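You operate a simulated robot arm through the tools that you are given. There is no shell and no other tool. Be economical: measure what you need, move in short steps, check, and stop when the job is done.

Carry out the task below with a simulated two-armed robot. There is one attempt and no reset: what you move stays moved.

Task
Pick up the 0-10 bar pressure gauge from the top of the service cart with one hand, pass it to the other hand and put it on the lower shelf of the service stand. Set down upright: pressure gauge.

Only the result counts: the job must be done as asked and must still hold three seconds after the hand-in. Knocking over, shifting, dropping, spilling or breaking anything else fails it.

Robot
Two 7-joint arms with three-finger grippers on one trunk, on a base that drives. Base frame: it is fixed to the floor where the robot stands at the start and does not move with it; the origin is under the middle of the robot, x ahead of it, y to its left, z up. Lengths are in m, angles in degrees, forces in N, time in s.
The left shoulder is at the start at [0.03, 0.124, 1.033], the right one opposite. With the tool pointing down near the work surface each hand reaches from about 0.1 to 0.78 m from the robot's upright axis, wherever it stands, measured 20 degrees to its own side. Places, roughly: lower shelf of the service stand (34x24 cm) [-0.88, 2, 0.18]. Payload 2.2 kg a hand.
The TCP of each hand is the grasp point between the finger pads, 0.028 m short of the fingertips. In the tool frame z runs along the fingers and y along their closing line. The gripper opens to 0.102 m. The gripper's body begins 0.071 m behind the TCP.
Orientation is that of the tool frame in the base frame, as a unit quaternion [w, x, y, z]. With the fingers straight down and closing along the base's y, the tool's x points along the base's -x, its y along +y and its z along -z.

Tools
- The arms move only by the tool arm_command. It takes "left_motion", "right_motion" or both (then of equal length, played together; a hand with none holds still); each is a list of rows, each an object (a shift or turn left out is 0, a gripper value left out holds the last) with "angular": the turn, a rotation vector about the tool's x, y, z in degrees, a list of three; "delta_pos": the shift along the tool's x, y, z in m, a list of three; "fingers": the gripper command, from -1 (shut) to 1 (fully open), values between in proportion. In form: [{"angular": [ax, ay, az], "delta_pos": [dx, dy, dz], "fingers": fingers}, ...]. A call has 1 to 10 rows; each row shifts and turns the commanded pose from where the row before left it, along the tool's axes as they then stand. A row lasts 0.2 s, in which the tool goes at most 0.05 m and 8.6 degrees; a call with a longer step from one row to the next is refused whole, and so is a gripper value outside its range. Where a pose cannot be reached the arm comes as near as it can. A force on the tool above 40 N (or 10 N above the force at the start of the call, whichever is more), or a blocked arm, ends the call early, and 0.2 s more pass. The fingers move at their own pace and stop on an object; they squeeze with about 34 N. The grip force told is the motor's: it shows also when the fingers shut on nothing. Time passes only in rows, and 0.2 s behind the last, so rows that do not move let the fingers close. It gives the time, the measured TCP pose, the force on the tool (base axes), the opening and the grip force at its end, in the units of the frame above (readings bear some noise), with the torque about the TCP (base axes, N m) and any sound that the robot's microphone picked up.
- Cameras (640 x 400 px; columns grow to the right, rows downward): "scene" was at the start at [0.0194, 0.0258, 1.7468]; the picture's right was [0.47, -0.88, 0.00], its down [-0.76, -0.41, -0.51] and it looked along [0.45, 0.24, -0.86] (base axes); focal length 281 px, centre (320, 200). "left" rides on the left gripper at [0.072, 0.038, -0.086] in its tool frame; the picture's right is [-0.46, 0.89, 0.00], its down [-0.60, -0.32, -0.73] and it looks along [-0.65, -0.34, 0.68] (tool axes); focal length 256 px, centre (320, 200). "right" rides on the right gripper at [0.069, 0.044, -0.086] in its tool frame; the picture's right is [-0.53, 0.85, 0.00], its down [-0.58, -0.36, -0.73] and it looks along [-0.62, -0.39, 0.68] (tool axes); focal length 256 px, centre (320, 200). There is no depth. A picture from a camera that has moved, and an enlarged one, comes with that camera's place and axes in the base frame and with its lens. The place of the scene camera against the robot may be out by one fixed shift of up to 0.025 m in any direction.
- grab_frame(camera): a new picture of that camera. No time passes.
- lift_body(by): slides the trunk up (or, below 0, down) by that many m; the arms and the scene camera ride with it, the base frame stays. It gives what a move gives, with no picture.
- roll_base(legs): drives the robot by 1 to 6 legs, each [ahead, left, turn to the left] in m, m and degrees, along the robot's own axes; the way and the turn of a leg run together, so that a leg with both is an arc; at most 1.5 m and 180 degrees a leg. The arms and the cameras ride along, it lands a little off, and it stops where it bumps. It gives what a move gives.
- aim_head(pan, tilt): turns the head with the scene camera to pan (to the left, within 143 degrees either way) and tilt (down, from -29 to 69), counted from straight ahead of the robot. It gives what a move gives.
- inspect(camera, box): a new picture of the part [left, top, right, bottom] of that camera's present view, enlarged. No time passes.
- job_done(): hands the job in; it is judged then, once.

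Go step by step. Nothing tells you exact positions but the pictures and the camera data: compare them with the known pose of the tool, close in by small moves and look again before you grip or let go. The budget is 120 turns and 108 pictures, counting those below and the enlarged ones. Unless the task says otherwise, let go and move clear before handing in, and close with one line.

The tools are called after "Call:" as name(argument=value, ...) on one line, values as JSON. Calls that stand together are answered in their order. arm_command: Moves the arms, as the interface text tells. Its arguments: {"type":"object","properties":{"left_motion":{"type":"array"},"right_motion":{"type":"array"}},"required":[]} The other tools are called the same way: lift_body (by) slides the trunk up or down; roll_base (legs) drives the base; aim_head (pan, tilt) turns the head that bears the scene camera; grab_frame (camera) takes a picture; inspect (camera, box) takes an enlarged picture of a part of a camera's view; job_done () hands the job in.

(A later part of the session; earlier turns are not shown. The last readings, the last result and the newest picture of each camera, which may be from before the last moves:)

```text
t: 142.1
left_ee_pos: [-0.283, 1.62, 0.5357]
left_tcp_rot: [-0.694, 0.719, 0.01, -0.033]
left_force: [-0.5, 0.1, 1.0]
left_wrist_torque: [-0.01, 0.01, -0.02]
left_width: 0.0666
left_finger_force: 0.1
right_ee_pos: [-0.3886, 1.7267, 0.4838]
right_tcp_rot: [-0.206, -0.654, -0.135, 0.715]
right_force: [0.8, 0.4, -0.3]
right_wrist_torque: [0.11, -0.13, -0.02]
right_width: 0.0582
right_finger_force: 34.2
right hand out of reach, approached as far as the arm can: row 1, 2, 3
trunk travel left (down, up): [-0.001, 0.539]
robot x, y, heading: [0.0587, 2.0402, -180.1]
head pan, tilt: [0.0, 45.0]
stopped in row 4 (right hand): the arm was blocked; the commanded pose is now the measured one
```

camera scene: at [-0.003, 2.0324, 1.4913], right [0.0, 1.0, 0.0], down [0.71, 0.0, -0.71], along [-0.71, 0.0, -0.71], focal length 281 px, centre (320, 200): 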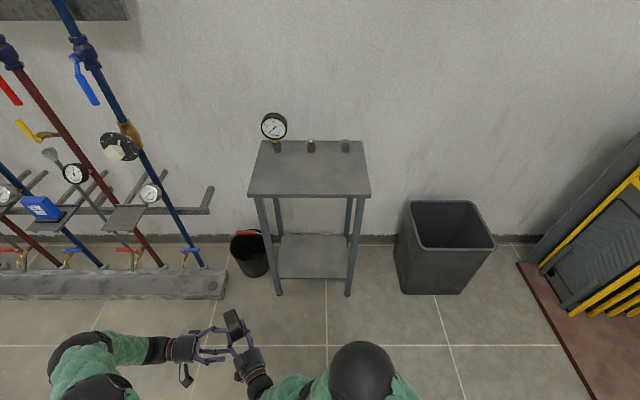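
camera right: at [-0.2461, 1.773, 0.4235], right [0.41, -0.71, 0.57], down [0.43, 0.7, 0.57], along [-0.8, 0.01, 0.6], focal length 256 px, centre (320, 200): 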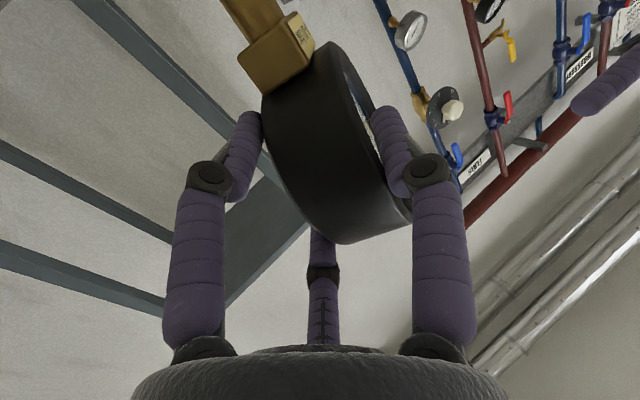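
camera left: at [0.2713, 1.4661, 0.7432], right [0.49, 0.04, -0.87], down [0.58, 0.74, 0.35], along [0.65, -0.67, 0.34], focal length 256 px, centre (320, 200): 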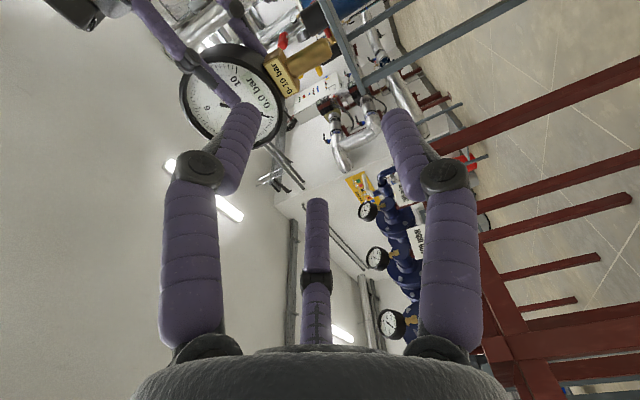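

This posture isn't lower, so the best option is a straighter arm. I'll raise first, then straighten the yaw and go further out in front of the right shoulder before lowering.

Call:
arm_command(right_motion=[{"delta_pos": [-0.02, 0, 0]}, {"delta_pos": [-0.03, 0, 0]}, {"delta_pos": [-0.03, 0, 0]}, {"delta_pos": [-0.03, 0, 0]}, {"delta_pos": [-0.03, 0, 0]}, {"delta_pos": [-0.02, 0, 0]}, {}])

```text
t: 143.7
left_ee_pos: [-0.2829, 1.619, 0.5346]
left_tcp_rot: [-0.694, 0.719, 0.01, -0.034]
left_force: [0.1, -0.1, 0.8]
left_wrist_torque: [0.01, 0.02, 0.0]
left_width: 0.0665
left_finger_force: 0.1
right_ee_pos: [-0.3798, 1.7461, 0.6405]
right_tcp_rot: [-0.207, -0.653, -0.135, 0.715]
right_force: [-0.5, 1.0, -0.5]
right_wrist_torque: [0.09, -0.13, -0.03]
right_width: 0.0582
right_finger_force: 34.1
trunk travel left (down, up): [-0.001, 0.539]
robot x, y, heading: [0.0603, 2.0385, -179.7]
head pan, tilt: [0.0, 45.0]
```

Call:
arm_command(right_motion=[{"angular": [4.7, 1.67, -0.78]}, {"angular": [4.7, 1.67, -0.78]}, {"angular": [4.7, 1.67, -0.78]}, {"angular": [4.7, 1.67, -0.78]}, {"angular": [4.7, 1.67, -0.78]}, {"angular": [4.7, 1.67, -0.78]}, {}])

```text
t: 145.3
left_ee_pos: [-0.2833, 1.6191, 0.5359]
left_tcp_rot: [-0.694, 0.719, 0.01, -0.034]
left_force: [0.4, -0.2, 0.0]
left_wrist_torque: [-0.01, 0.0, -0.01]
left_width: 0.0663
left_finger_force: 0.1
right_ee_pos: [-0.3773, 1.744, 0.6412]
right_tcp_rot: [-0.001, 0.737, 0.0, -0.675]
right_force: [0.5, -0.4, 0.0]
right_wrist_torque: [0.01, -0.2, 0.01]
right_width: 0.0581
right_finger_force: 34.3
trunk travel left (down, up): [-0.001, 0.539]
robot x, y, heading: [0.0604, 2.0349, -180.2]
head pan, tilt: [0.0, 45.0]
```

Call:
arm_command(right_motion=[{"delta_pos": [-0.001, -0.02, 0.01]}, {"delta_pos": [-0.0016, -0.036, 0.018]}, {"delta_pos": [-0.0016, -0.036, 0.018]}, {"delta_pos": [-0.0016, -0.036, 0.018]}, {"delta_pos": [-0.0016, -0.036, 0.018]}, {"delta_pos": [-0.0016, -0.036, 0.018]}, {"delta_pos": [-0.0016, -0.036, 0.018]}, {"delta_pos": [-0.0016, -0.036, 0.018]}, {"delta_pos": [-0.0016, -0.036, 0.018]}, {}])

Call:
grab_frame(camera="scene")

```text
t: 147.5
left_ee_pos: [-0.2826, 1.6189, 0.5361]
left_tcp_rot: [-0.693, 0.72, 0.01, -0.033]
left_force: [0.3, 0.3, -0.8]
left_wrist_torque: [0.0, -0.01, 0.0]
left_width: 0.0661
left_finger_force: 0.0
right_ee_pos: [-0.5226, 2.0373, 0.6427]
right_tcp_rot: [0.001, 0.737, 0.001, -0.676]
right_force: [-0.3, -0.1, 0.5]
right_wrist_torque: [0.05, -0.16, -0.04]
right_width: 0.0583
right_finger_force: 33.9
right hand out of reach, approached as far as the arm can: row 9
trunk travel left (down, up): [-0.001, 0.539]
robot x, y, heading: [0.0594, 2.0403, -179.9]
head pan, tilt: [0.0, 45.0]
```

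```text
20 pictures are left
camera scene: at [-0.0036, 2.0325, 1.4913], right [0.0, 1.0, 0.0], down [0.71, 0.0, -0.71], along [-0.71, 0.0, -0.71], focal length 281 px, centre (320, 200)
```

scene: 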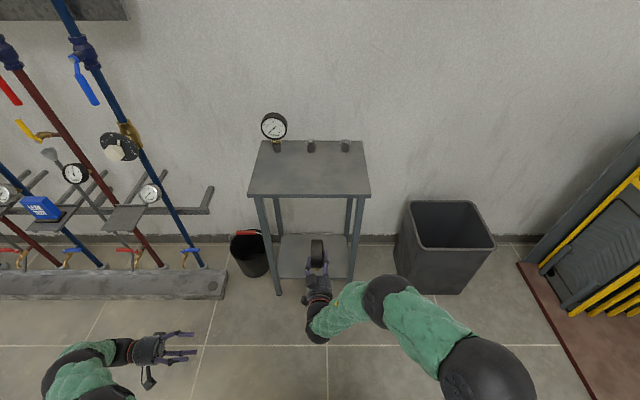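

The lateral wrist bend is the limit, so I'll yaw 36° inward here, further out, and then try lowering.

Call:
arm_command(right_motion=[{"angular": [-4, 0, -0.35]}, {"angular": [-6, 0, -0.5]}, {"angular": [-6, 0, -0.5]}, {"angular": [-6, 0, -0.5]}, {"angular": [-6, 0, -0.5]}, {"angular": [-6, 0, -0.5]}, {"angular": [-4, 0, -0.35]}, {}])

Call:
arm_command(right_motion=[{"delta_pos": [0.02, 0, 0.002]}, {"delta_pos": [0.03, 0, 0.0027]}, {"delta_pos": [0.03, 0, 0.0027]}, {"delta_pos": [0.03, 0, 0.0027]}, {"delta_pos": [0.03, 0, 0.0027]}, {"delta_pos": [0.03, 0, 0.0027]}, {"delta_pos": [0.03, 0, 0.0027]}, {"delta_pos": [0.02, 0, 0.002]}, {}])

```text
t: 149.3
left_ee_pos: [-0.2824, 1.6192, 0.5352]
left_tcp_rot: [-0.693, 0.72, 0.01, -0.034]
left_force: [-0.1, 0.6, -0.3]
left_wrist_torque: [0.0, 0.01, 0.0]
left_width: 0.0663
left_finger_force: 0.1
right_ee_pos: [-0.5222, 2.0379, 0.6415]
right_tcp_rot: [0.001, 0.738, 0.001, -0.675]
right_force: [-0.6, -0.3, -0.3]
right_wrist_torque: [0.09, -0.14, 0.0]
right_width: 0.0583
right_finger_force: 33.8
right hand out of reach, approached as far as the arm can: row 1, 2, 3, 4, 5, 6, 7
trunk travel left (down, up): [-0.001, 0.539]
robot x, y, heading: [0.0573, 2.0407, -180.1]
head pan, tilt: [0.0, 45.0]
```

```text
t: 151.3
left_ee_pos: [-0.2827, 1.6185, 0.5358]
left_tcp_rot: [-0.693, 0.72, 0.011, -0.033]
left_force: [-0.9, 0.0, 0.6]
left_wrist_torque: [0.02, 0.0, -0.01]
left_width: 0.0664
left_finger_force: 0.1
right_ee_pos: [-0.527, 1.9959, 0.4987]
right_tcp_rot: [-0.002, 0.738, -0.001, -0.675]
right_force: [-0.7, -0.2, -0.2]
right_wrist_torque: [0.08, -0.2, 0.01]
right_width: 0.0579
right_finger_force: 34.2
right hand out of reach, approached as far as the arm can: row 2, 3, 4, 5, 6, 7, 8
trunk travel left (down, up): [-0.001, 0.539]
robot x, y, heading: [0.0549, 2.0409, -180.0]
head pan, tilt: [0.0, 45.0]
```

Inward yaw is blocked, so the limit must lie the other way. I'll test an outward yaw of 30° and see whether lowering frees up.

Call:
arm_command(right_motion=[{"angular": [4, 0, 0.35]}, {"angular": [6, 0, 0.5]}, {"angular": [6, 0, 0.5]}, {"angular": [6, 0, 0.5]}, {"angular": [5, 0, 0.45]}, {"angular": [3, 0, 0.3]}, {}])

Call:
arm_command(right_motion=[{"delta_pos": [0.02, 0, 0.002]}, {"delta_pos": [0.03, 0, 0.0027]}, {"delta_pos": [0.03, 0, 0.0027]}, {"delta_pos": [0.02, 0, 0.002]}, {}])

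Call:
grab_frame(camera="scene")

```text
t: 152.9
left_ee_pos: [-0.2845, 1.619, 0.5343]
left_tcp_rot: [-0.693, 0.72, 0.01, -0.034]
left_force: [0.0, 0.2, 0.1]
left_wrist_torque: [0.04, -0.01, 0.03]
left_width: 0.0662
left_finger_force: 0.1
right_ee_pos: [-0.528, 1.9951, 0.5003]
right_tcp_rot: [-0.177, 0.712, -0.191, -0.652]
right_force: [-0.4, -0.1, 0.2]
right_wrist_torque: [-0.05, -0.16, -0.01]
right_width: 0.0582
right_finger_force: 34.3
trunk travel left (down, up): [-0.001, 0.539]
robot x, y, heading: [0.0581, 2.0393, -179.9]
head pan, tilt: [0.0, 45.0]
```

```text
t: 154.1
left_ee_pos: [-0.2831, 1.6184, 0.5356]
left_tcp_rot: [-0.693, 0.72, 0.01, -0.034]
left_force: [-0.3, 1.1, -0.9]
left_wrist_torque: [0.02, 0.0, -0.01]
left_width: 0.0662
left_finger_force: 0.0
right_ee_pos: [-0.5263, 1.9989, 0.4016]
right_tcp_rot: [-0.176, 0.712, -0.191, -0.652]
right_force: [-0.3, -0.8, 0.6]
right_wrist_torque: [-0.04, -0.19, -0.01]
right_width: 0.0584
right_finger_force: 33.7
trunk travel left (down, up): [-0.001, 0.539]
robot x, y, heading: [0.0609, 2.0392, -179.9]
head pan, tilt: [0.0, 45.0]
```

```text
19 pictures are left
camera scene: at [-0.0037, 2.0324, 1.4913], right [0.0, 1.0, 0.0], down [0.71, 0.0, -0.71], along [-0.71, 0.0, -0.71], focal length 281 px, centre (320, 200)
```

scene: 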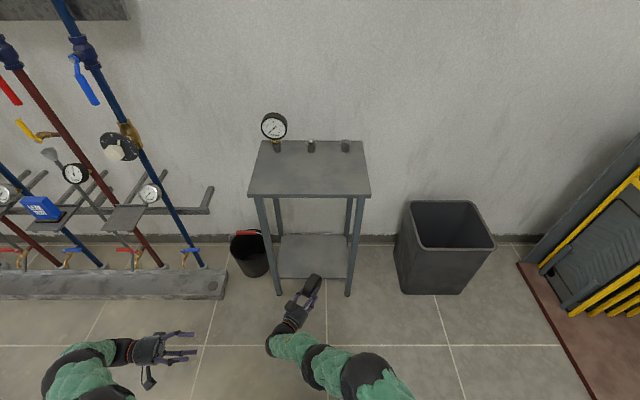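

Outward yaw frees the arm: z 0.40 with no limit flagged. I'll lower further to a hover height just above the shelf level.

Call:
arm_command(right_motion=[{"delta_pos": [0.02, 0, 0.002]}, {"delta_pos": [0.025, 0, 0.0022]}, {"delta_pos": [0.02, 0, 0.002]}, {}])

Call:
aim_head(pan=0, tilt=60)

Call:
inspect(camera="scene", box=[220, 90, 400, 230])

```text
t: 155.1
left_ee_pos: [-0.2831, 1.6184, 0.5347]
left_tcp_rot: [-0.694, 0.719, 0.01, -0.034]
left_force: [0.4, 0.5, -0.1]
left_wrist_torque: [0.0, 0.0, 0.0]
left_width: 0.0665
left_finger_force: 0.0
right_ee_pos: [-0.5102, 2.0131, 0.3878]
right_tcp_rot: [-0.176, 0.712, -0.191, -0.652]
right_force: [0.6, -0.1, -0.4]
right_wrist_torque: [-0.08, -0.17, -0.01]
right_width: 0.0583
right_finger_force: 34.2
right hand out of reach, approached as far as the arm can: row 1, 2, 3
trunk travel left (down, up): [-0.001, 0.539]
robot x, y, heading: [0.0562, 2.0417, -180.1]
head pan, tilt: [0.0, 45.0]
```

```text
t: 155.8
left_ee_pos: [-0.282, 1.6178, 0.5352]
left_tcp_rot: [-0.693, 0.72, 0.009, -0.034]
left_force: [0.1, -0.1, -0.1]
left_wrist_torque: [-0.02, -0.03, 0.0]
left_width: 0.0662
left_finger_force: 0.0
right_ee_pos: [-0.5098, 2.0131, 0.3861]
right_tcp_rot: [-0.176, 0.712, -0.191, -0.652]
right_force: [0.0, 0.6, 0.2]
right_wrist_torque: [-0.08, -0.18, 0.01]
right_width: 0.058
right_finger_force: 34.2
trunk travel left (down, up): [-0.001, 0.539]
robot x, y, heading: [0.0571, 2.0402, -180.0]
head pan, tilt: [0.0, 60.0]
```

```text
2.86 times, centred on (310, 160) of scene
camera zoom: at [0.011, 2.0324, 1.4719], right [0.0, 1.0, 0.0], down [0.87, 0.0, -0.5], along [-0.5, 0.0, -0.87], focal length 803 px, centre (349, 314)
```

zoom: 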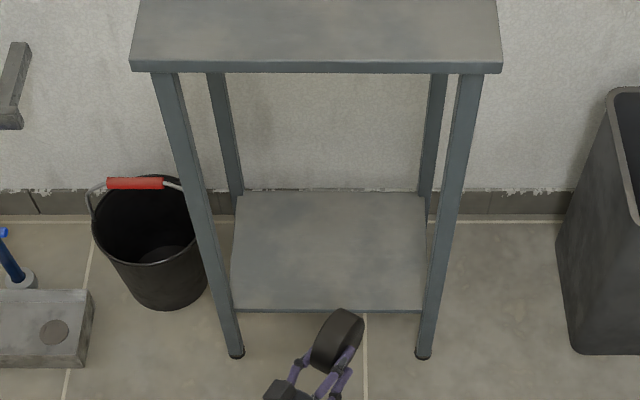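

I'll bring the hand back and to its own side, then try lower in small checked steps.

Call:
arm_command(right_motion=[{"delta_pos": [0, -0.03, -0.005]}, {"delta_pos": [0, -0.032, -0.005]}, {"delta_pos": [0, -0.032, -0.005]}, {"delta_pos": [0, -0.03, -0.005]}, {"delta_pos": [0.02, 0, 0.002]}, {"delta_pos": [0.025, 0, 0.0022]}, {"delta_pos": [0.02, 0, 0.002]}, {}])

```text
t: 157.6
left_ee_pos: [-0.2838, 1.619, 0.5351]
left_tcp_rot: [-0.693, 0.72, 0.01, -0.034]
left_force: [0.1, 0.0, -0.4]
left_wrist_torque: [0.0, 0.06, 0.03]
left_width: 0.0664
left_finger_force: 0.1
right_ee_pos: [-0.4331, 2.1096, 0.3231]
right_tcp_rot: [-0.175, 0.712, -0.19, -0.653]
right_force: [0.1, 0.2, 0.1]
right_wrist_torque: [-0.06, -0.17, -0.02]
right_width: 0.0586
right_finger_force: 34.7
trunk travel left (down, up): [-0.001, 0.539]
robot x, y, heading: [0.0572, 2.04, -180.0]
head pan, tilt: [0.0, 60.0]
```

No limits there: z 0.323. I'll test in free air that I can go the last 5 cm down, then come back up.

Call:
arm_command(right_motion=[{"delta_pos": [0.025, 0, 0.0022]}, {"delta_pos": [0.025, 0, 0.0022]}, {}, {"delta_pos": [-0.02, 0, -0.0017]}, {}])

Call:
grab_frame(camera="scene")

Call:
grab_frame(camera="right")

```text
t: 158.8
left_ee_pos: [-0.283, 1.6198, 0.5349]
left_tcp_rot: [-0.693, 0.72, 0.009, -0.033]
left_force: [-0.6, 0.4, -0.5]
left_wrist_torque: [0.01, -0.03, 0.01]
left_width: 0.0666
left_finger_force: 0.0
right_ee_pos: [-0.4245, 2.1221, 0.3368]
right_tcp_rot: [-0.176, 0.712, -0.191, -0.652]
right_force: [0.1, -0.2, -0.2]
right_wrist_torque: [-0.04, -0.19, 0.02]
right_width: 0.0582
right_finger_force: 34.4
right hand out of reach, approached as far as the arm can: row 1, 2
trunk travel left (down, up): [-0.001, 0.539]
robot x, y, heading: [0.0557, 2.0398, -180.1]
head pan, tilt: [0.0, 60.0]
```

```text
17 pictures are left
camera scene: at [0.0112, 2.0325, 1.4718], right [0.0, 1.0, 0.0], down [0.87, 0.0, -0.5], along [-0.5, 0.0, -0.87], focal length 281 px, centre (320, 200)
```

scene: 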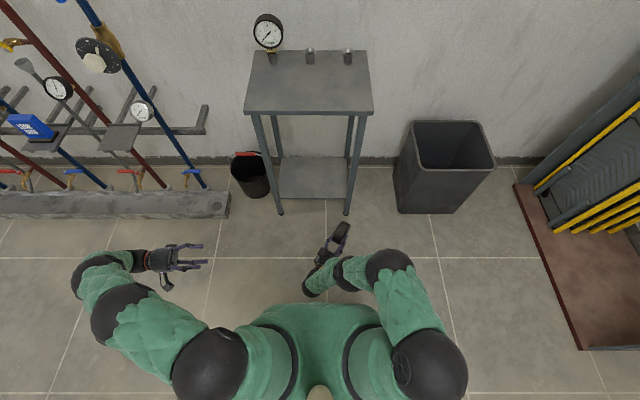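

```text
16 pictures are left
camera right: at [-0.3677, 2.0372, 0.276], right [-0.46, -0.71, 0.53], down [0.77, -0.03, 0.64], along [-0.44, 0.7, 0.56], focal length 256 px, centre (320, 200)
```

right: 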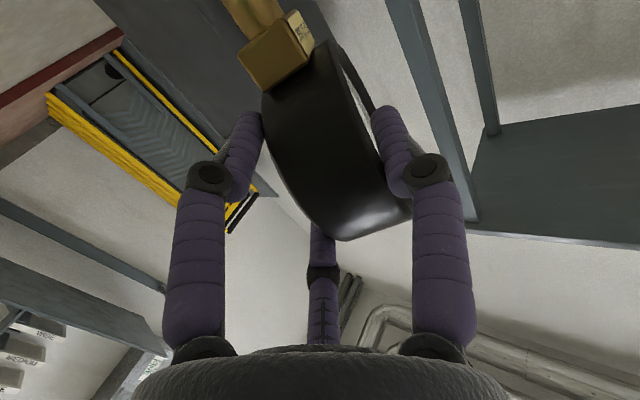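

The pattern is that closer in and further to the right lets the arm go lower. I'll repeat that shift and lower again.

Call:
arm_command(right_motion=[{"delta_pos": [0, -0.03, -0.01]}, {"delta_pos": [0, -0.03, -0.01]}, {"delta_pos": [0, -0.03, -0.01]}, {"delta_pos": [0.02, 0, 0.002]}, {"delta_pos": [0.02, 0, 0.002]}, {"delta_pos": [0.015, 0, 0.0015]}, {}])

```text
t: 160.4
left_ee_pos: [-0.2832, 1.6181, 0.535]
left_tcp_rot: [-0.693, 0.72, 0.01, -0.034]
left_force: [0.5, 0.0, 0.8]
left_wrist_torque: [0.02, -0.03, -0.02]
left_width: 0.0663
left_finger_force: 0.1
right_ee_pos: [-0.3575, 2.1693, 0.2953]
right_tcp_rot: [-0.178, 0.712, -0.193, -0.651]
right_force: [-0.6, 0.5, 0.4]
right_wrist_torque: [-0.02, -0.13, -0.02]
right_width: 0.0582
right_finger_force: 33.6
right hand out of reach, approached as far as the arm can: row 4, 5, 6
trunk travel left (down, up): [-0.001, 0.539]
robot x, y, heading: [0.0582, 2.0395, -180.0]
head pan, tilt: [0.0, 60.0]
```

Close now: z 0.295, with about 1.5 cm missing. I'll add 20° more outward yaw and try again.

Call:
arm_command(right_motion=[{"delta_pos": [-0.02, 0, -0.002]}, {"angular": [5, 0, 0.45]}, {"angular": [5, 0, 0.45]}, {"angular": [5, 0, 0.45]}, {"angular": [5, 0, 0.45]}, {"delta_pos": [0.02, 0, 0.002]}, {"delta_pos": [0.02, 0, 0.002]}, {"delta_pos": [0.015, 0, 0.0015]}, {}])

```text
t: 162.4
left_ee_pos: [-0.2835, 1.6188, 0.5349]
left_tcp_rot: [-0.693, 0.72, 0.009, -0.033]
left_force: [-0.3, 0.7, 0.5]
left_wrist_torque: [0.04, 0.03, 0.03]
left_width: 0.0662
left_finger_force: 0.0
right_ee_pos: [-0.3565, 2.1812, 0.3132]
right_tcp_rot: [-0.285, 0.668, -0.312, -0.612]
right_force: [0.2, 1.0, 0.8]
right_wrist_torque: [-0.09, -0.14, 0.03]
right_width: 0.0582
right_finger_force: 34.4
right hand out of reach, approached as far as the arm can: row 5, 6, 7, 8
trunk travel left (down, up): [-0.001, 0.539]
robot x, y, heading: [0.0598, 2.0373, -179.9]
head pan, tilt: [0.0, 60.0]
```

Call:
arm_command(right_motion=[{"delta_pos": [-0.02, 0, -0.002]}, {"angular": [-5.5, 0, -0.5]}, {"angular": [-5.5, 0, -0.5]}, {"angular": [-5.5, 0, -0.5]}, {"angular": [-5.5, 0, -0.5]}, {"delta_pos": [0, -0.03, -0.015]}, {"delta_pos": [0, -0.03, -0.015]}, {"delta_pos": [0.02, 0, 0.002]}, {"delta_pos": [0.02, 0, 0.002]}, {"delta_pos": [0.01, 0, 0.001]}])

```text
t: 164.6
left_ee_pos: [-0.2823, 1.6197, 0.5361]
left_tcp_rot: [-0.693, 0.72, 0.01, -0.034]
left_force: [0.4, 0.4, 0.5]
left_wrist_torque: [-0.02, 0.01, 0.04]
left_width: 0.0662
left_finger_force: 0.2
right_ee_pos: [-0.3191, 2.1511, 0.3063]
right_tcp_rot: [-0.167, 0.715, -0.181, -0.654]
right_force: [-1.3, -0.3, -0.3]
right_wrist_torque: [-0.06, -0.21, -0.02]
right_width: 0.0581
right_finger_force: 34.5
right hand out of reach, approached as far as the arm can: row 5, 6, 7, 8, 9, 10
trunk travel left (down, up): [-0.001, 0.539]
robot x, y, heading: [0.055, 2.0376, -180.2]
head pan, tilt: [0.0, 60.0]
```

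The horizontal grip can't go quite low enough. Since a grip with the hand pitched down would reach easily, I'll regrasp: give the stem back to the left hand at the known relative pose, then re-take the dial with the right hand pitched down ~40°. First back up to the handover height.

Call:
lift_body(by=0.25)

Call:
arm_command(right_motion=[{"delta_pos": [-0.031, 0.0238, 0.0015]}, {"delta_pos": [-0.031, 0.0238, 0.0015]}, {"delta_pos": [-0.031, 0.0238, 0.0015]}, {"delta_pos": [-0.031, 0.0238, 0.0015]}, {"delta_pos": [-0.031, 0.0238, 0.0015]}, {"delta_pos": [-0.031, 0.0238, 0.0015]}, {"delta_pos": [-0.031, 0.0238, 0.0015]}, {"delta_pos": [-0.031, 0.0238, 0.0015]}, {"delta_pos": [-0.031, 0.0238, 0.0015]}, {"delta_pos": [-0.031, 0.0238, 0.0015]}])

Call:
arm_command(right_motion=[{"angular": [-4, 0, -0.34]}, {"angular": [-5.7, 0, -0.48]}, {"angular": [-5.7, 0, -0.48]}, {"angular": [-5.7, 0, -0.48]}, {"angular": [-4.3, 0, -0.36]}, {"angular": [-3, 0, -0.25]}, {}])

```text
t: 167.2
left_ee_pos: [-0.284, 1.6197, 0.7849]
left_tcp_rot: [-0.694, 0.72, 0.009, -0.034]
left_force: [0.9, -0.5, 0.0]
left_wrist_torque: [0.01, 0.01, 0.01]
left_width: 0.0662
left_finger_force: 0.0
right_ee_pos: [-0.3203, 2.1509, 0.5562]
right_tcp_rot: [-0.166, 0.715, -0.18, -0.654]
right_force: [-0.9, -0.3, 0.7]
right_wrist_torque: [-0.03, -0.16, 0.0]
right_width: 0.0581
right_finger_force: 34.2
trunk travel left (down, up): [-0.251, 0.289]
robot x, y, heading: [0.0585, 2.0399, -180.0]
head pan, tilt: [0.0, 60.0]
```

```text
t: 169.4
left_ee_pos: [-0.2829, 1.6191, 0.7842]
left_tcp_rot: [-0.693, 0.72, 0.009, -0.034]
left_force: [0.5, -0.1, 0.3]
left_wrist_torque: [-0.01, -0.02, 0.0]
left_width: 0.0663
left_finger_force: 0.1
right_ee_pos: [-0.4692, 1.961, 0.8628]
right_tcp_rot: [-0.166, 0.716, -0.18, -0.653]
right_force: [0.8, -0.3, -0.8]
right_wrist_torque: [-0.03, -0.14, 0.03]
right_width: 0.0584
right_finger_force: 33.5
trunk travel left (down, up): [-0.251, 0.289]
robot x, y, heading: [0.0578, 2.0387, -180.0]
head pan, tilt: [0.0, 60.0]
```

```text
t: 171.0
left_ee_pos: [-0.2842, 1.6183, 0.7859]
left_tcp_rot: [-0.693, 0.72, 0.009, -0.033]
left_force: [-1.1, -0.2, -1.3]
left_wrist_torque: [-0.02, 0.04, -0.03]
left_width: 0.0665
left_finger_force: 0.1
right_ee_pos: [-0.4699, 1.9613, 0.8621]
right_tcp_rot: [0.0, 0.738, 0.0, -0.675]
right_force: [0.7, 0.5, -0.3]
right_wrist_torque: [0.06, -0.19, 0.03]
right_width: 0.0585
right_finger_force: 33.5
trunk travel left (down, up): [-0.251, 0.289]
robot x, y, heading: [0.0584, 2.0406, -180.0]
head pan, tilt: [0.0, 60.0]
```

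The relative pose is reproduced on the right side. Now I'll bring the left hand to a pre-pose 12 cm back from the stem along its withdrawal line.

Call:
arm_command(left_motion=[{"angular": [0.76, 1.94, -0.3]}, {"delta_pos": [-0.0264, 0.0012, 0.0254]}, {"delta_pos": [-0.0264, 0.0012, 0.0254]}, {"delta_pos": [-0.0264, 0.0012, 0.0254]}, {"delta_pos": [-0.0264, 0.0012, 0.0254]}, {"delta_pos": [-0.0264, 0.0012, 0.0254]}, {"delta_pos": [-0.0264, 0.0012, 0.0254]}, {"delta_pos": [-0.0264, 0.0012, 0.0254]}, {"delta_pos": [-0.0264, 0.0012, 0.0254]}, {}])

Call:
grab_frame(camera="left")

```text
t: 173.2
left_ee_pos: [-0.4991, 1.815, 0.7757]
left_tcp_rot: [-0.698, 0.716, 0.0, -0.02]
left_force: [-0.7, -0.7, -0.5]
left_wrist_torque: [-0.01, -0.03, -0.01]
left_width: 0.0663
left_finger_force: 0.1
right_ee_pos: [-0.4713, 1.9607, 0.8626]
right_tcp_rot: [0.001, 0.738, 0.001, -0.675]
right_force: [0.0, -0.4, -0.8]
right_wrist_torque: [0.05, -0.21, 0.04]
right_width: 0.058
right_finger_force: 33.6
trunk travel left (down, up): [-0.251, 0.289]
robot x, y, heading: [0.0551, 2.0392, -180.0]
head pan, tilt: [0.0, 60.0]
```

```text
15 pictures are left
camera left: at [-0.4244, 1.7292, 0.7368], right [-0.49, -0.03, -0.87], down [-0.57, -0.74, 0.35], along [-0.66, 0.67, 0.34], focal length 256 px, centre (320, 200)
```

left: 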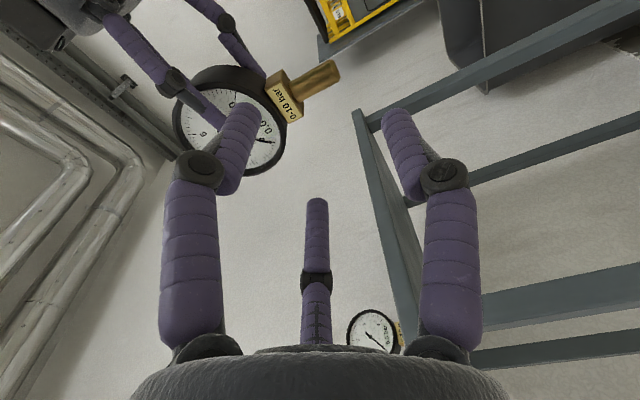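

The stem appears where it did before relative to the hand. I'll advance the left hand 12 cm onto the stem.

Call:
arm_command(left_motion=[{"delta_pos": [-0.001, 0, 0.03]}, {"delta_pos": [-0.001, 0, 0.03]}, {"delta_pos": [0, 0, 0.03]}, {"delta_pos": [0, 0, 0.02]}, {"delta_pos": [0, 0, 0.011]}, {}])

Call:
grab_frame(camera="left")

```text
t: 174.6
left_ee_pos: [-0.5039, 1.9358, 0.7709]
left_tcp_rot: [-0.698, 0.716, 0.0, -0.02]
left_force: [-0.3, 0.1, -0.3]
left_wrist_torque: [0.0, -0.01, 0.01]
left_width: 0.0665
left_finger_force: 0.0
right_ee_pos: [-0.4706, 1.9609, 0.8628]
right_tcp_rot: [0.001, 0.738, 0.001, -0.675]
right_force: [0.1, 1.1, -0.4]
right_wrist_torque: [0.02, -0.16, 0.01]
right_width: 0.0583
right_finger_force: 33.9
trunk travel left (down, up): [-0.251, 0.289]
robot x, y, heading: [0.0596, 2.0386, -180.0]
head pan, tilt: [0.0, 60.0]
```

```text
14 pictures are left
camera left: at [-0.4299, 1.8509, 0.7327], right [-0.49, -0.03, -0.87], down [-0.57, -0.74, 0.35], along [-0.66, 0.67, 0.34], focal length 256 px, centre (320, 200)
```

left: 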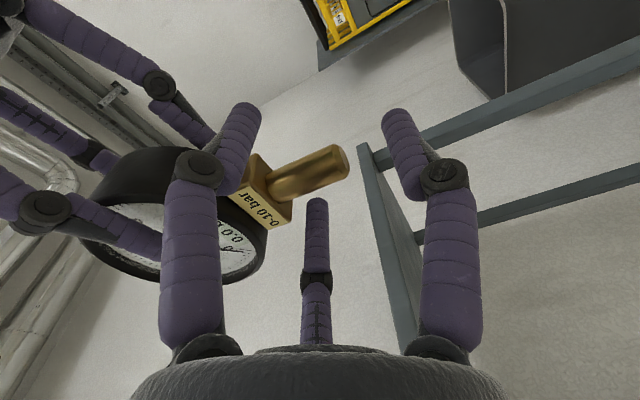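

Nearly identical to the earlier view. I'll close the left hand on the stem.

Call:
arm_command(left_motion=[{"fingers": -0.3}, {"fingers": -1}, {}, {}])

```text
t: 175.6
left_ee_pos: [-0.5044, 1.9352, 0.7699]
left_tcp_rot: [-0.697, 0.716, 0.0, -0.021]
left_force: [-21.3, 4.4, -7.2]
left_wrist_torque: [-0.7, -0.49, 0.36]
left_width: 0.0233
left_finger_force: 34.0
right_ee_pos: [-0.4692, 1.9614, 0.8614]
right_tcp_rot: [0.001, 0.739, 0.001, -0.674]
right_force: [20.6, -3.5, 7.5]
right_wrist_torque: [0.1, -1.17, 0.29]
right_width: 0.0583
right_finger_force: 34.6
trunk travel left (down, up): [-0.251, 0.289]
robot x, y, heading: [0.0577, 2.0388, -180.1]
head pan, tilt: [0.0, 60.0]
```

The left hand has the stem. I'll open the right hand and back it straight off.

Call:
arm_command(right_motion=[{"fingers": 0.2}, {"fingers": 0.73}, {}, {"delta_pos": [0, 0, -0.03]}, {"delta_pos": [0, 0, -0.04]}, {"delta_pos": [0, 0, -0.04]}, {}])

Call:
grab_frame(camera="scene")

```text
t: 177.2
left_ee_pos: [-0.5053, 1.9367, 0.7722]
left_tcp_rot: [-0.698, 0.716, 0.0, -0.02]
left_force: [0.6, 0.2, 0.0]
left_wrist_torque: [-0.05, 0.01, -0.02]
left_width: 0.0229
left_finger_force: 34.2
right_ee_pos: [-0.3613, 1.9632, 0.8748]
right_tcp_rot: [0.002, 0.738, -0.001, -0.675]
right_force: [-0.5, 0.3, -0.6]
right_wrist_torque: [0.02, 0.01, 0.01]
right_width: 0.0882
right_finger_force: 0.1
trunk travel left (down, up): [-0.251, 0.289]
robot x, y, heading: [0.0558, 2.0416, -179.9]
head pan, tilt: [0.0, 60.0]
```

```text
13 pictures are left
camera scene: at [0.0103, 2.0325, 1.7218], right [0.0, 1.0, 0.0], down [0.87, 0.0, -0.5], along [-0.5, 0.0, -0.87], focal length 281 px, centre (320, 200)
```

scene: 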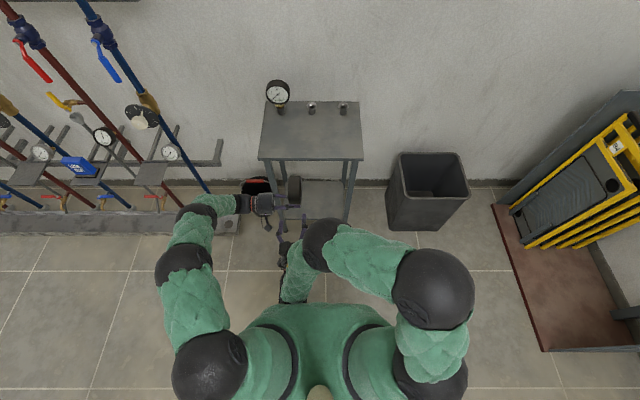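

The left hand holds the gauge securely. I'll pitch the right hand down 40° and go to a pre-pose behind and above the dial.

Call:
arm_command(right_motion=[{"angular": [0, 8, 0]}, {"angular": [0, 8, 0]}, {"angular": [0, 8, 0]}, {"angular": [0, 8, 0]}, {"angular": [0, 8, 0]}, {"delta_pos": [-0.032, 0.001, -0.0125]}, {"delta_pos": [-0.032, 0.001, -0.0125]}, {"delta_pos": [-0.032, 0.001, -0.0125]}, {}])

Call:
grab_frame(camera="right")

```text
t: 179.2
left_ee_pos: [-0.5052, 1.9364, 0.7714]
left_tcp_rot: [-0.698, 0.716, 0.001, -0.02]
left_force: [-0.4, 0.0, -0.1]
left_wrist_torque: [-0.07, -0.01, 0.02]
left_width: 0.0225
left_finger_force: 34.1
right_ee_pos: [-0.4025, 1.9592, 0.9669]
right_tcp_rot: [0.0, 0.925, 0.001, -0.381]
right_force: [-0.1, 0.1, -0.5]
right_wrist_torque: [-0.02, -0.01, 0.02]
right_width: 0.0883
right_finger_force: 0.0
trunk travel left (down, up): [-0.251, 0.289]
robot x, y, heading: [0.0613, 2.0391, -180.1]
head pan, tilt: [0.0, 60.0]
```

```text
12 pictures are left
camera right: at [-0.2932, 1.9144, 0.9802], right [-0.38, -0.85, 0.38], down [0.11, 0.36, 0.93], along [-0.92, 0.39, -0.05], focal length 256 px, centre (320, 200)
```

right: 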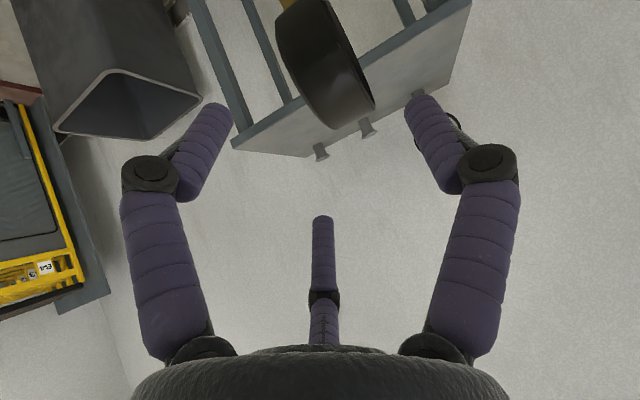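

Matches prediction exactly, so I'll advance onto the dial.

Call:
arm_command(right_motion=[{"delta_pos": [0, -0.001, 0.03]}, {"delta_pos": [0, 0, 0.03]}, {"delta_pos": [0, 0, 0.025]}, {"delta_pos": [0, 0, 0.022]}, {}])

Call:
grab_frame(camera="right")

```text
t: 180.4
left_ee_pos: [-0.5061, 1.9361, 0.77]
left_tcp_rot: [-0.698, 0.716, 0.001, -0.021]
left_force: [0.6, -0.2, -0.1]
left_wrist_torque: [-0.11, 0.04, -0.01]
left_width: 0.0227
left_finger_force: 34.2
right_ee_pos: [-0.4788, 1.9596, 0.8891]
right_tcp_rot: [0.0, 0.924, 0.001, -0.382]
right_force: [0.7, -0.2, 0.9]
right_wrist_torque: [0.0, -0.01, -0.01]
right_width: 0.0881
right_finger_force: 0.0
trunk travel left (down, up): [-0.251, 0.289]
robot x, y, heading: [0.0563, 2.0402, -180.0]
head pan, tilt: [0.0, 60.0]
```

```text
11 pictures are left
camera right: at [-0.3703, 1.916, 0.9031], right [-0.38, -0.85, 0.38], down [0.11, 0.36, 0.93], along [-0.92, 0.39, -0.05], focal length 256 px, centre (320, 200)
```

right: 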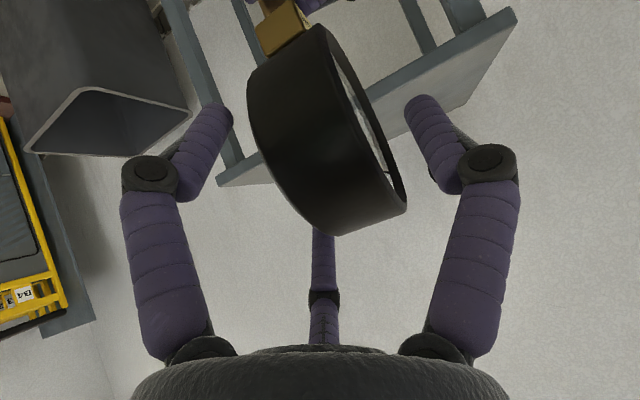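

Well straddled. I'll close the right hand and then open the left.

Call:
arm_command(right_motion=[{"fingers": 0.3}, {"fingers": -1}, {}, {}])

```text
t: 181.4
left_ee_pos: [-0.5043, 1.9354, 0.7715]
left_tcp_rot: [-0.698, 0.716, 0.0, -0.02]
left_force: [1.7, -10.3, -8.9]
left_wrist_torque: [0.61, -0.05, 0.19]
left_width: 0.0224
left_finger_force: 33.2
right_ee_pos: [-0.481, 1.9596, 0.8914]
right_tcp_rot: [0.001, 0.924, 0.0, -0.383]
right_force: [-1.4, 10.5, 9.3]
right_wrist_torque: [0.3, 0.31, -0.5]
right_width: 0.0585
right_finger_force: 34.0
trunk travel left (down, up): [-0.251, 0.289]
robot x, y, heading: [0.0582, 2.0392, -180.0]
head pan, tilt: [0.0, 60.0]
```

Call:
arm_command(left_motion=[{"fingers": -0.4}, {"fingers": 0.3}, {}, {"delta_pos": [0, 0, -0.02]}, {"delta_pos": [0, 0, -0.03]}, {"delta_pos": [0, 0, -0.04]}, {"delta_pos": [0, 0, -0.04]}, {"delta_pos": [0, 0, -0.03]}, {}])

Call:
grab_frame(camera="left")

```text
t: 183.4
left_ee_pos: [-0.5022, 1.7768, 0.7757]
left_tcp_rot: [-0.698, 0.716, 0.0, -0.019]
left_force: [-0.1, -0.6, 0.0]
left_wrist_torque: [0.0, 0.01, 0.03]
left_width: 0.0664
left_finger_force: 0.0
right_ee_pos: [-0.4793, 1.9596, 0.8905]
right_tcp_rot: [0.0, 0.924, 0.0, -0.382]
right_force: [0.1, 0.5, 0.3]
right_wrist_torque: [0.05, -0.15, 0.0]
right_width: 0.0584
right_finger_force: 34.3
trunk travel left (down, up): [-0.251, 0.289]
robot x, y, heading: [0.0604, 2.0371, -180.1]
head pan, tilt: [0.0, 60.0]
```

```text
10 pictures are left
camera left: at [-0.4271, 1.6912, 0.7374], right [-0.49, -0.03, -0.87], down [-0.57, -0.74, 0.35], along [-0.66, 0.67, 0.34], focal length 256 px, centre (320, 200)
```

left: 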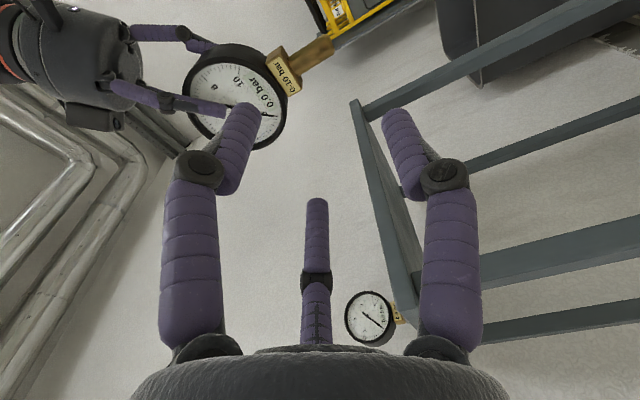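

The right hand holds it, pitched down. Before placing I'll measure how upright the gauge is.

Call:
inspect(camera="left", box=[170, 20, 350, 160])

```text
2.86 times, centred on (260, 90) of left
camera zoom: at [-0.4271, 1.6912, 0.7374], right [-0.49, -0.03, -0.87], down [-0.57, -0.74, 0.35], along [-0.66, 0.67, 0.34], focal length 731 px, centre (491, 514)
```

zoom: 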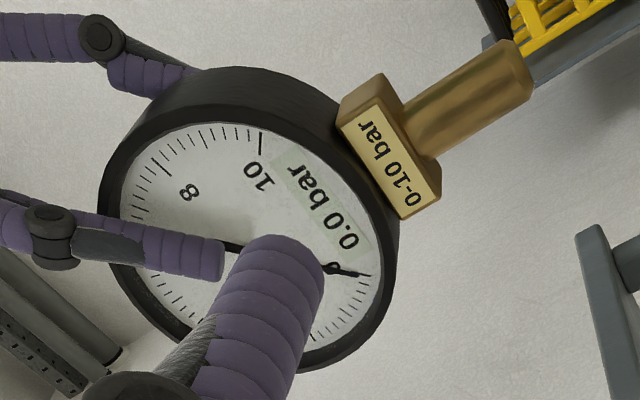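

The stem axis matches true vertical within ~1–2°. I'll retract the left hand, lower the trunk, then lower the arm.

Call:
arm_command(left_motion=[{"delta_pos": [0.04, 0, -0.02]}, {"delta_pos": [0.04, 0, -0.02]}, {"delta_pos": [0.04, 0, -0.02]}, {"delta_pos": [0.04, 0, -0.02]}, {"delta_pos": [0.04, 0, -0.02]}, {}])

Call:
lift_body(by=-0.25)

Call:
arm_command(right_motion=[{"delta_pos": [0.015, 0, 0.015]}, {"delta_pos": [0.022, 0, 0.022]}, {"delta_pos": [0.022, 0, 0.022]}, {"delta_pos": [0.022, 0, 0.022]}, {"delta_pos": [0.022, 0, 0.022]}, {"delta_pos": [0.022, 0, 0.022]}, {"delta_pos": [0.015, 0, 0.015]}, {}])

```text
t: 184.8
left_ee_pos: [-0.2981, 1.6823, 0.7759]
left_tcp_rot: [-0.699, 0.715, -0.001, -0.019]
left_force: [-0.4, -1.0, 0.2]
left_wrist_torque: [0.0, -0.04, -0.01]
left_width: 0.0661
left_finger_force: 0.1
right_ee_pos: [-0.4801, 1.9582, 0.89]
right_tcp_rot: [0.0, 0.924, 0.001, -0.381]
right_force: [-0.3, 0.4, -0.5]
right_wrist_torque: [0.04, -0.13, 0.02]
right_width: 0.0582
right_finger_force: 34.2
trunk travel left (down, up): [-0.251, 0.289]
robot x, y, heading: [0.0567, 2.0384, -180.2]
head pan, tilt: [0.0, 60.0]
```

```text
t: 187.4
left_ee_pos: [-0.2978, 1.6828, 0.5262]
left_tcp_rot: [-0.698, 0.716, -0.001, -0.02]
left_force: [-0.2, -0.3, 0.1]
left_wrist_torque: [-0.03, 0.0, 0.01]
left_width: 0.0664
left_finger_force: 0.0
right_ee_pos: [-0.4775, 1.9588, 0.6408]
right_tcp_rot: [0.001, 0.924, 0.001, -0.382]
right_force: [-0.8, 0.0, -0.9]
right_wrist_torque: [0.03, -0.1, 0.01]
right_width: 0.0581
right_finger_force: 34.5
trunk travel left (down, up): [-0.001, 0.539]
robot x, y, heading: [0.0591, 2.0382, -180.0]
head pan, tilt: [0.0, 60.0]
```

```text
t: 189.2
left_ee_pos: [-0.2978, 1.6824, 0.5258]
left_tcp_rot: [-0.698, 0.716, 0.0, -0.021]
left_force: [1.1, -0.5, -0.4]
left_wrist_torque: [0.0, -0.04, -0.01]
left_width: 0.0661
left_finger_force: 0.0
right_ee_pos: [-0.4783, 1.9575, 0.4438]
right_tcp_rot: [0.001, 0.924, 0.001, -0.383]
right_force: [0.1, -0.8, -0.6]
right_wrist_torque: [0.03, -0.14, 0.03]
right_width: 0.0584
right_finger_force: 34.2
trunk travel left (down, up): [-0.001, 0.539]
robot x, y, heading: [0.0571, 2.0399, -179.8]
head pan, tilt: [0.0, 60.0]
```

No limits. I'll go down to the hover height and test placing height in free air.

Call:
arm_command(right_motion=[{"delta_pos": [0.02, 0, 0.02]}, {"delta_pos": [0.02, 0, 0.02]}, {"delta_pos": [0.02, 0, 0.02]}, {"delta_pos": [0.02, 0, 0.02]}, {"delta_pos": [0.01, 0, 0.01]}, {}])

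```text
t: 190.6
left_ee_pos: [-0.2998, 1.6814, 0.5269]
left_tcp_rot: [-0.698, 0.716, 0.0, -0.021]
left_force: [0.2, -0.1, 0.1]
left_wrist_torque: [0.05, 0.0, -0.01]
left_width: 0.0664
left_finger_force: 0.1
right_ee_pos: [-0.4784, 1.9603, 0.3153]
right_tcp_rot: [0.001, 0.924, 0.001, -0.382]
right_force: [-0.4, 0.1, 0.1]
right_wrist_torque: [0.02, -0.1, 0.02]
right_width: 0.0581
right_finger_force: 33.6
trunk travel left (down, up): [-0.001, 0.539]
robot x, y, heading: [0.0599, 2.0413, -179.8]
head pan, tilt: [0.0, 60.0]
```

Placing height is reachable. I'll raise to hover, tuck the left hand further, then drive in partway and look.

Call:
arm_command(left_motion=[{"delta_pos": [0.04, 0, 0]}, {"delta_pos": [0.04, 0, 0]}, {"delta_pos": [0.03, 0, 0]}, {}], right_motion=[{"delta_pos": [-0.012, 0, -0.012]}, {"delta_pos": [-0.013, 0, -0.013]}, {"delta_pos": [-0.012, 0, -0.012]}, {}])

Call:
roll_base(legs=[[0.18, -0.04, 0]])

Call:
grab_frame(camera="scene")

```text
t: 191.6
left_ee_pos: [-0.1888, 1.6851, 0.5227]
left_tcp_rot: [-0.698, 0.716, 0.001, -0.02]
left_force: [0.1, 0.1, 0.0]
left_wrist_torque: [0.01, 0.01, 0.02]
left_width: 0.0666
left_finger_force: 0.1
right_ee_pos: [-0.4771, 1.9604, 0.3669]
right_tcp_rot: [0.0, 0.925, 0.001, -0.381]
right_force: [0.4, 0.4, 1.3]
right_wrist_torque: [0.02, -0.07, 0.02]
right_width: 0.0581
right_finger_force: 34.1
trunk travel left (down, up): [-0.001, 0.539]
robot x, y, heading: [0.059, 2.0405, -180.0]
head pan, tilt: [0.0, 60.0]
```

```text
t: 193.2
left_ee_pos: [-0.3707, 1.7249, 0.5218]
left_tcp_rot: [-0.698, 0.716, 0.0, -0.022]
left_force: [-0.5, -0.1, -0.2]
left_wrist_torque: [0.02, -0.02, 0.01]
left_width: 0.0664
left_finger_force: 0.1
right_ee_pos: [-0.6624, 1.9988, 0.3664]
right_tcp_rot: [0.001, 0.924, 0.002, -0.381]
right_force: [0.2, -0.2, 0.1]
right_wrist_torque: [0.06, -0.1, -0.02]
right_width: 0.0582
right_finger_force: 34.2
trunk travel left (down, up): [-0.001, 0.539]
robot x, y, heading: [-0.1284, 2.0795, -179.6]
head pan, tilt: [0.0, 60.0]
```

```text
8 pictures are left
camera scene: at [-0.173, 2.0722, 1.4718], right [-0.01, 1.0, 0.0], down [0.87, 0.0, -0.5], along [-0.5, 0.0, -0.87], focal length 281 px, centre (320, 200)
```

scene: 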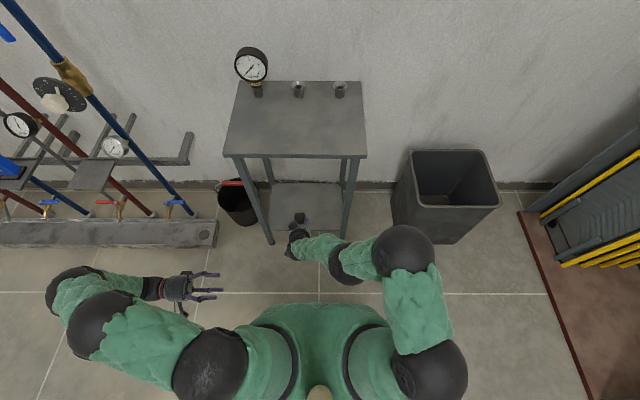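

Clear between the legs. I'll drive in the last 15 cm and inspect.

Call:
roll_base(legs=[[0.15, 0, -0.4]])

Call:
inspect(camera="scene", box=[200, 80, 420, 260])

Call:
grab_frame(camera="right")

```text
t: 194.5
left_ee_pos: [-0.5243, 1.7271, 0.5211]
left_tcp_rot: [-0.699, 0.715, -0.002, -0.019]
left_force: [0.3, 0.1, 0.1]
left_wrist_torque: [-0.04, 0.04, 0.0]
left_width: 0.0663
left_finger_force: 0.1
right_ee_pos: [-0.8115, 2.003, 0.3659]
right_tcp_rot: [-0.001, 0.925, -0.001, -0.381]
right_force: [-0.1, -1.0, -0.1]
right_wrist_torque: [0.03, -0.11, 0.0]
right_width: 0.0582
right_finger_force: 34.1
trunk travel left (down, up): [-0.001, 0.539]
robot x, y, heading: [-0.2749, 2.0803, 179.9]
head pan, tilt: [0.0, 60.0]
```

```text
2.22 times, centred on (310, 170) of scene
camera zoom: at [-0.3224, 2.0724, 1.4718], right [0.0, 1.0, 0.0], down [0.87, 0.0, -0.5], along [-0.5, 0.0, -0.87], focal length 624 px, centre (342, 267)
```

zoom: 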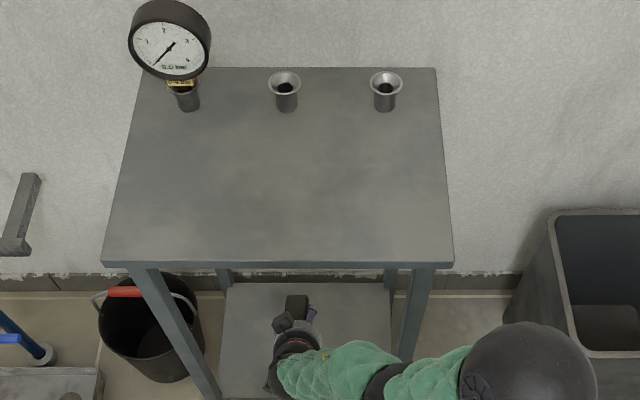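

```text
6 pictures are left
camera right: at [-0.7025, 1.9581, 0.3793], right [-0.38, -0.84, 0.38], down [0.11, 0.36, 0.93], along [-0.92, 0.39, -0.05], focal length 256 px, centre (320, 200)
```

right: 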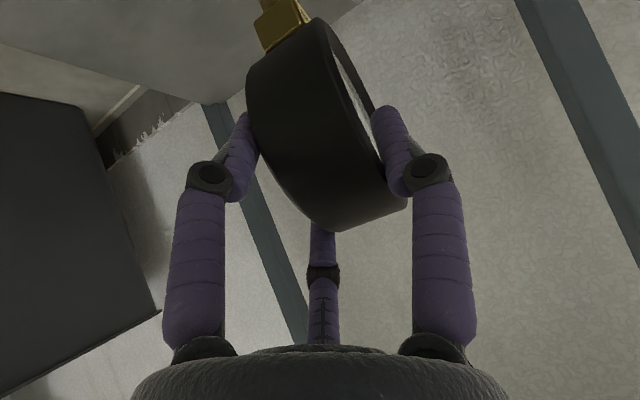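

The gauge is over the shelf at about (-0.836, 1.994). I'll lower it gently toward contact.

Call:
arm_command(right_motion=[{"delta_pos": [0.007, 0, 0.007]}, {"delta_pos": [0.008, 0, 0.008]}, {"delta_pos": [0.008, 0, 0.008]}, {"delta_pos": [0.005, 0, 0.005]}, {}])

```text
t: 195.7
left_ee_pos: [-0.5239, 1.727, 0.5214]
left_tcp_rot: [-0.698, 0.716, -0.003, -0.018]
left_force: [0.2, -0.3, 0.3]
left_wrist_torque: [0.01, 0.03, -0.01]
left_width: 0.0664
left_finger_force: 0.0
right_ee_pos: [-0.8119, 2.0035, 0.3242]
right_tcp_rot: [-0.001, 0.925, -0.002, -0.381]
right_force: [0.9, 0.3, 0.3]
right_wrist_torque: [0.05, -0.15, 0.02]
right_width: 0.0582
right_finger_force: 33.9
trunk travel left (down, up): [-0.001, 0.539]
robot x, y, heading: [-0.2759, 2.0789, 179.7]
head pan, tilt: [0.0, 60.0]
```

Call:
arm_command(right_motion=[{"delta_pos": [0.0025, 0, 0.0025]}, {"delta_pos": [0.0025, 0, 0.0025]}, {}])

```text
t: 196.5
left_ee_pos: [-0.5247, 1.7276, 0.5219]
left_tcp_rot: [-0.697, 0.717, -0.002, -0.019]
left_force: [-0.8, -0.5, 0.3]
left_wrist_torque: [0.01, -0.02, -0.01]
left_width: 0.0663
left_finger_force: 0.1
right_ee_pos: [-0.811, 2.0025, 0.3182]
right_tcp_rot: [-0.001, 0.925, -0.002, -0.381]
right_force: [-0.4, 0.5, 0.0]
right_wrist_torque: [0.06, -0.15, -0.03]
right_width: 0.0584
right_finger_force: 33.6
trunk travel left (down, up): [-0.001, 0.539]
robot x, y, heading: [-0.2783, 2.0806, 179.9]
head pan, tilt: [0.0, 60.0]
```

Call:
arm_command(right_motion=[{"delta_pos": [0.0022, 0, 0.0022]}, {"delta_pos": [0.0022, 0, 0.0022]}, {}])

```text
t: 197.3
left_ee_pos: [-0.5238, 1.7282, 0.522]
left_tcp_rot: [-0.698, 0.716, -0.002, -0.019]
left_force: [-0.1, 1.0, 1.1]
left_wrist_torque: [-0.03, -0.03, 0.02]
left_width: 0.0661
left_finger_force: 0.0
right_ee_pos: [-0.8117, 2.0021, 0.3132]
right_tcp_rot: [0.0, 0.925, -0.001, -0.381]
right_force: [-0.6, 0.1, 0.0]
right_wrist_torque: [0.03, -0.11, 0.05]
right_width: 0.0584
right_finger_force: 33.7
trunk travel left (down, up): [-0.001, 0.539]
robot x, y, heading: [-0.2739, 2.0753, 179.8]
head pan, tilt: [0.0, 60.0]
```

Call:
arm_command(right_motion=[{"delta_pos": [0.0018, 0, 0.0018]}, {"delta_pos": [0.0018, 0, 0.0018]}, {}])

Call:
inspect(camera="left", box=[120, 0, 520, 250])

```text
t: 198.1
left_ee_pos: [-0.5241, 1.7271, 0.522]
left_tcp_rot: [-0.698, 0.716, -0.002, -0.019]
left_force: [0.0, 0.6, -0.4]
left_wrist_torque: [0.0, 0.02, 0.0]
left_width: 0.0667
left_finger_force: 0.0
right_ee_pos: [-0.8116, 2.0016, 0.3073]
right_tcp_rot: [0.0, 0.925, -0.001, -0.381]
right_force: [-0.3, 0.9, 0.4]
right_wrist_torque: [0.04, -0.14, -0.02]
right_width: 0.0583
right_finger_force: 34.4
trunk travel left (down, up): [-0.001, 0.539]
robot x, y, heading: [-0.2774, 2.0807, 179.8]
head pan, tilt: [0.0, 60.0]
```

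```text
1.60 times, centred on (320, 125) of left
camera zoom: at [-0.4499, 1.6417, 0.4835], right [-0.49, -0.03, -0.87], down [-0.58, -0.74, 0.35], along [-0.65, 0.68, 0.34], focal length 410 px, centre (320, 320)
```

zoom: 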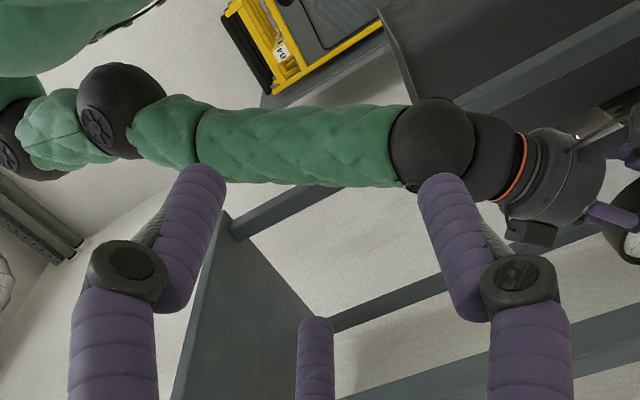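

Call:
inspect(camera="left", box=[440, 60, 640, 220])

```text
2.50 times, centred on (540, 140) of left
camera zoom: at [-0.4499, 1.6417, 0.4835], right [-0.49, -0.03, -0.87], down [-0.58, -0.74, 0.35], along [-0.65, 0.68, 0.34], focal length 640 px, centre (-230, 350)
```

zoom: 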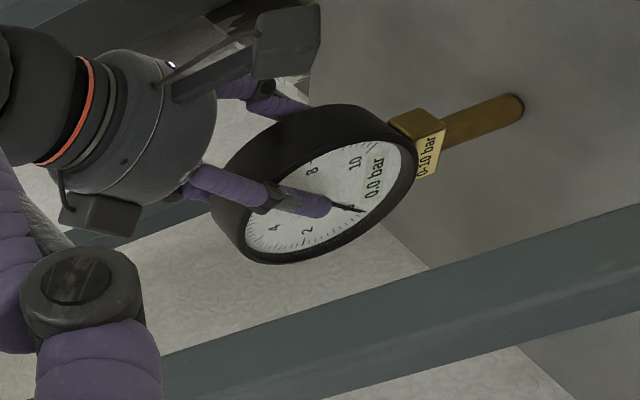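

The stem points exactly at the vertical's vanishing point, and its end is very close to the shelf. I'll keep lowering in small steps.

Call:
arm_command(right_motion=[{"delta_pos": [0.0014, 0, 0.0014]}, {"delta_pos": [0.0014, 0, 0.0014]}, {}])

```text
t: 198.9
left_ee_pos: [-0.5238, 1.7264, 0.5221]
left_tcp_rot: [-0.699, 0.715, -0.003, -0.019]
left_force: [0.4, -0.5, -0.5]
left_wrist_torque: [0.04, -0.01, 0.01]
left_width: 0.0662
left_finger_force: 0.0
right_ee_pos: [-0.814, 2.0034, 0.3076]
right_tcp_rot: [0.0, 0.923, -0.001, -0.384]
right_force: [9.5, -1.8, 29.5]
right_wrist_torque: [-0.73, -0.5, 0.16]
right_width: 0.0584
right_finger_force: 33.3
trunk travel left (down, up): [-0.001, 0.539]
robot x, y, heading: [-0.2762, 2.0799, 179.8]
head pan, tilt: [0.0, 60.0]
```

Contact (30 N). I'll ease up ~3 mm to leave just light contact.

Call:
arm_command(right_motion=[{"delta_pos": [-0.001, 0, -0.001]}, {"delta_pos": [-0.001, 0, -0.001]}, {}])

```text
t: 199.7
left_ee_pos: [-0.524, 1.7272, 0.5235]
left_tcp_rot: [-0.698, 0.716, -0.002, -0.02]
left_force: [0.3, -0.3, 0.1]
left_wrist_torque: [0.05, 0.0, -0.02]
left_width: 0.0664
left_finger_force: 0.1
right_ee_pos: [-0.8116, 2.0034, 0.3076]
right_tcp_rot: [-0.001, 0.924, -0.002, -0.382]
right_force: [-4.4, 1.2, 6.6]
right_wrist_torque: [0.0, 0.8, -0.09]
right_width: 0.0583
right_finger_force: 34.3
trunk travel left (down, up): [-0.001, 0.539]
robot x, y, heading: [-0.2758, 2.0764, 179.5]
head pan, tilt: [0.0, 60.0]
```

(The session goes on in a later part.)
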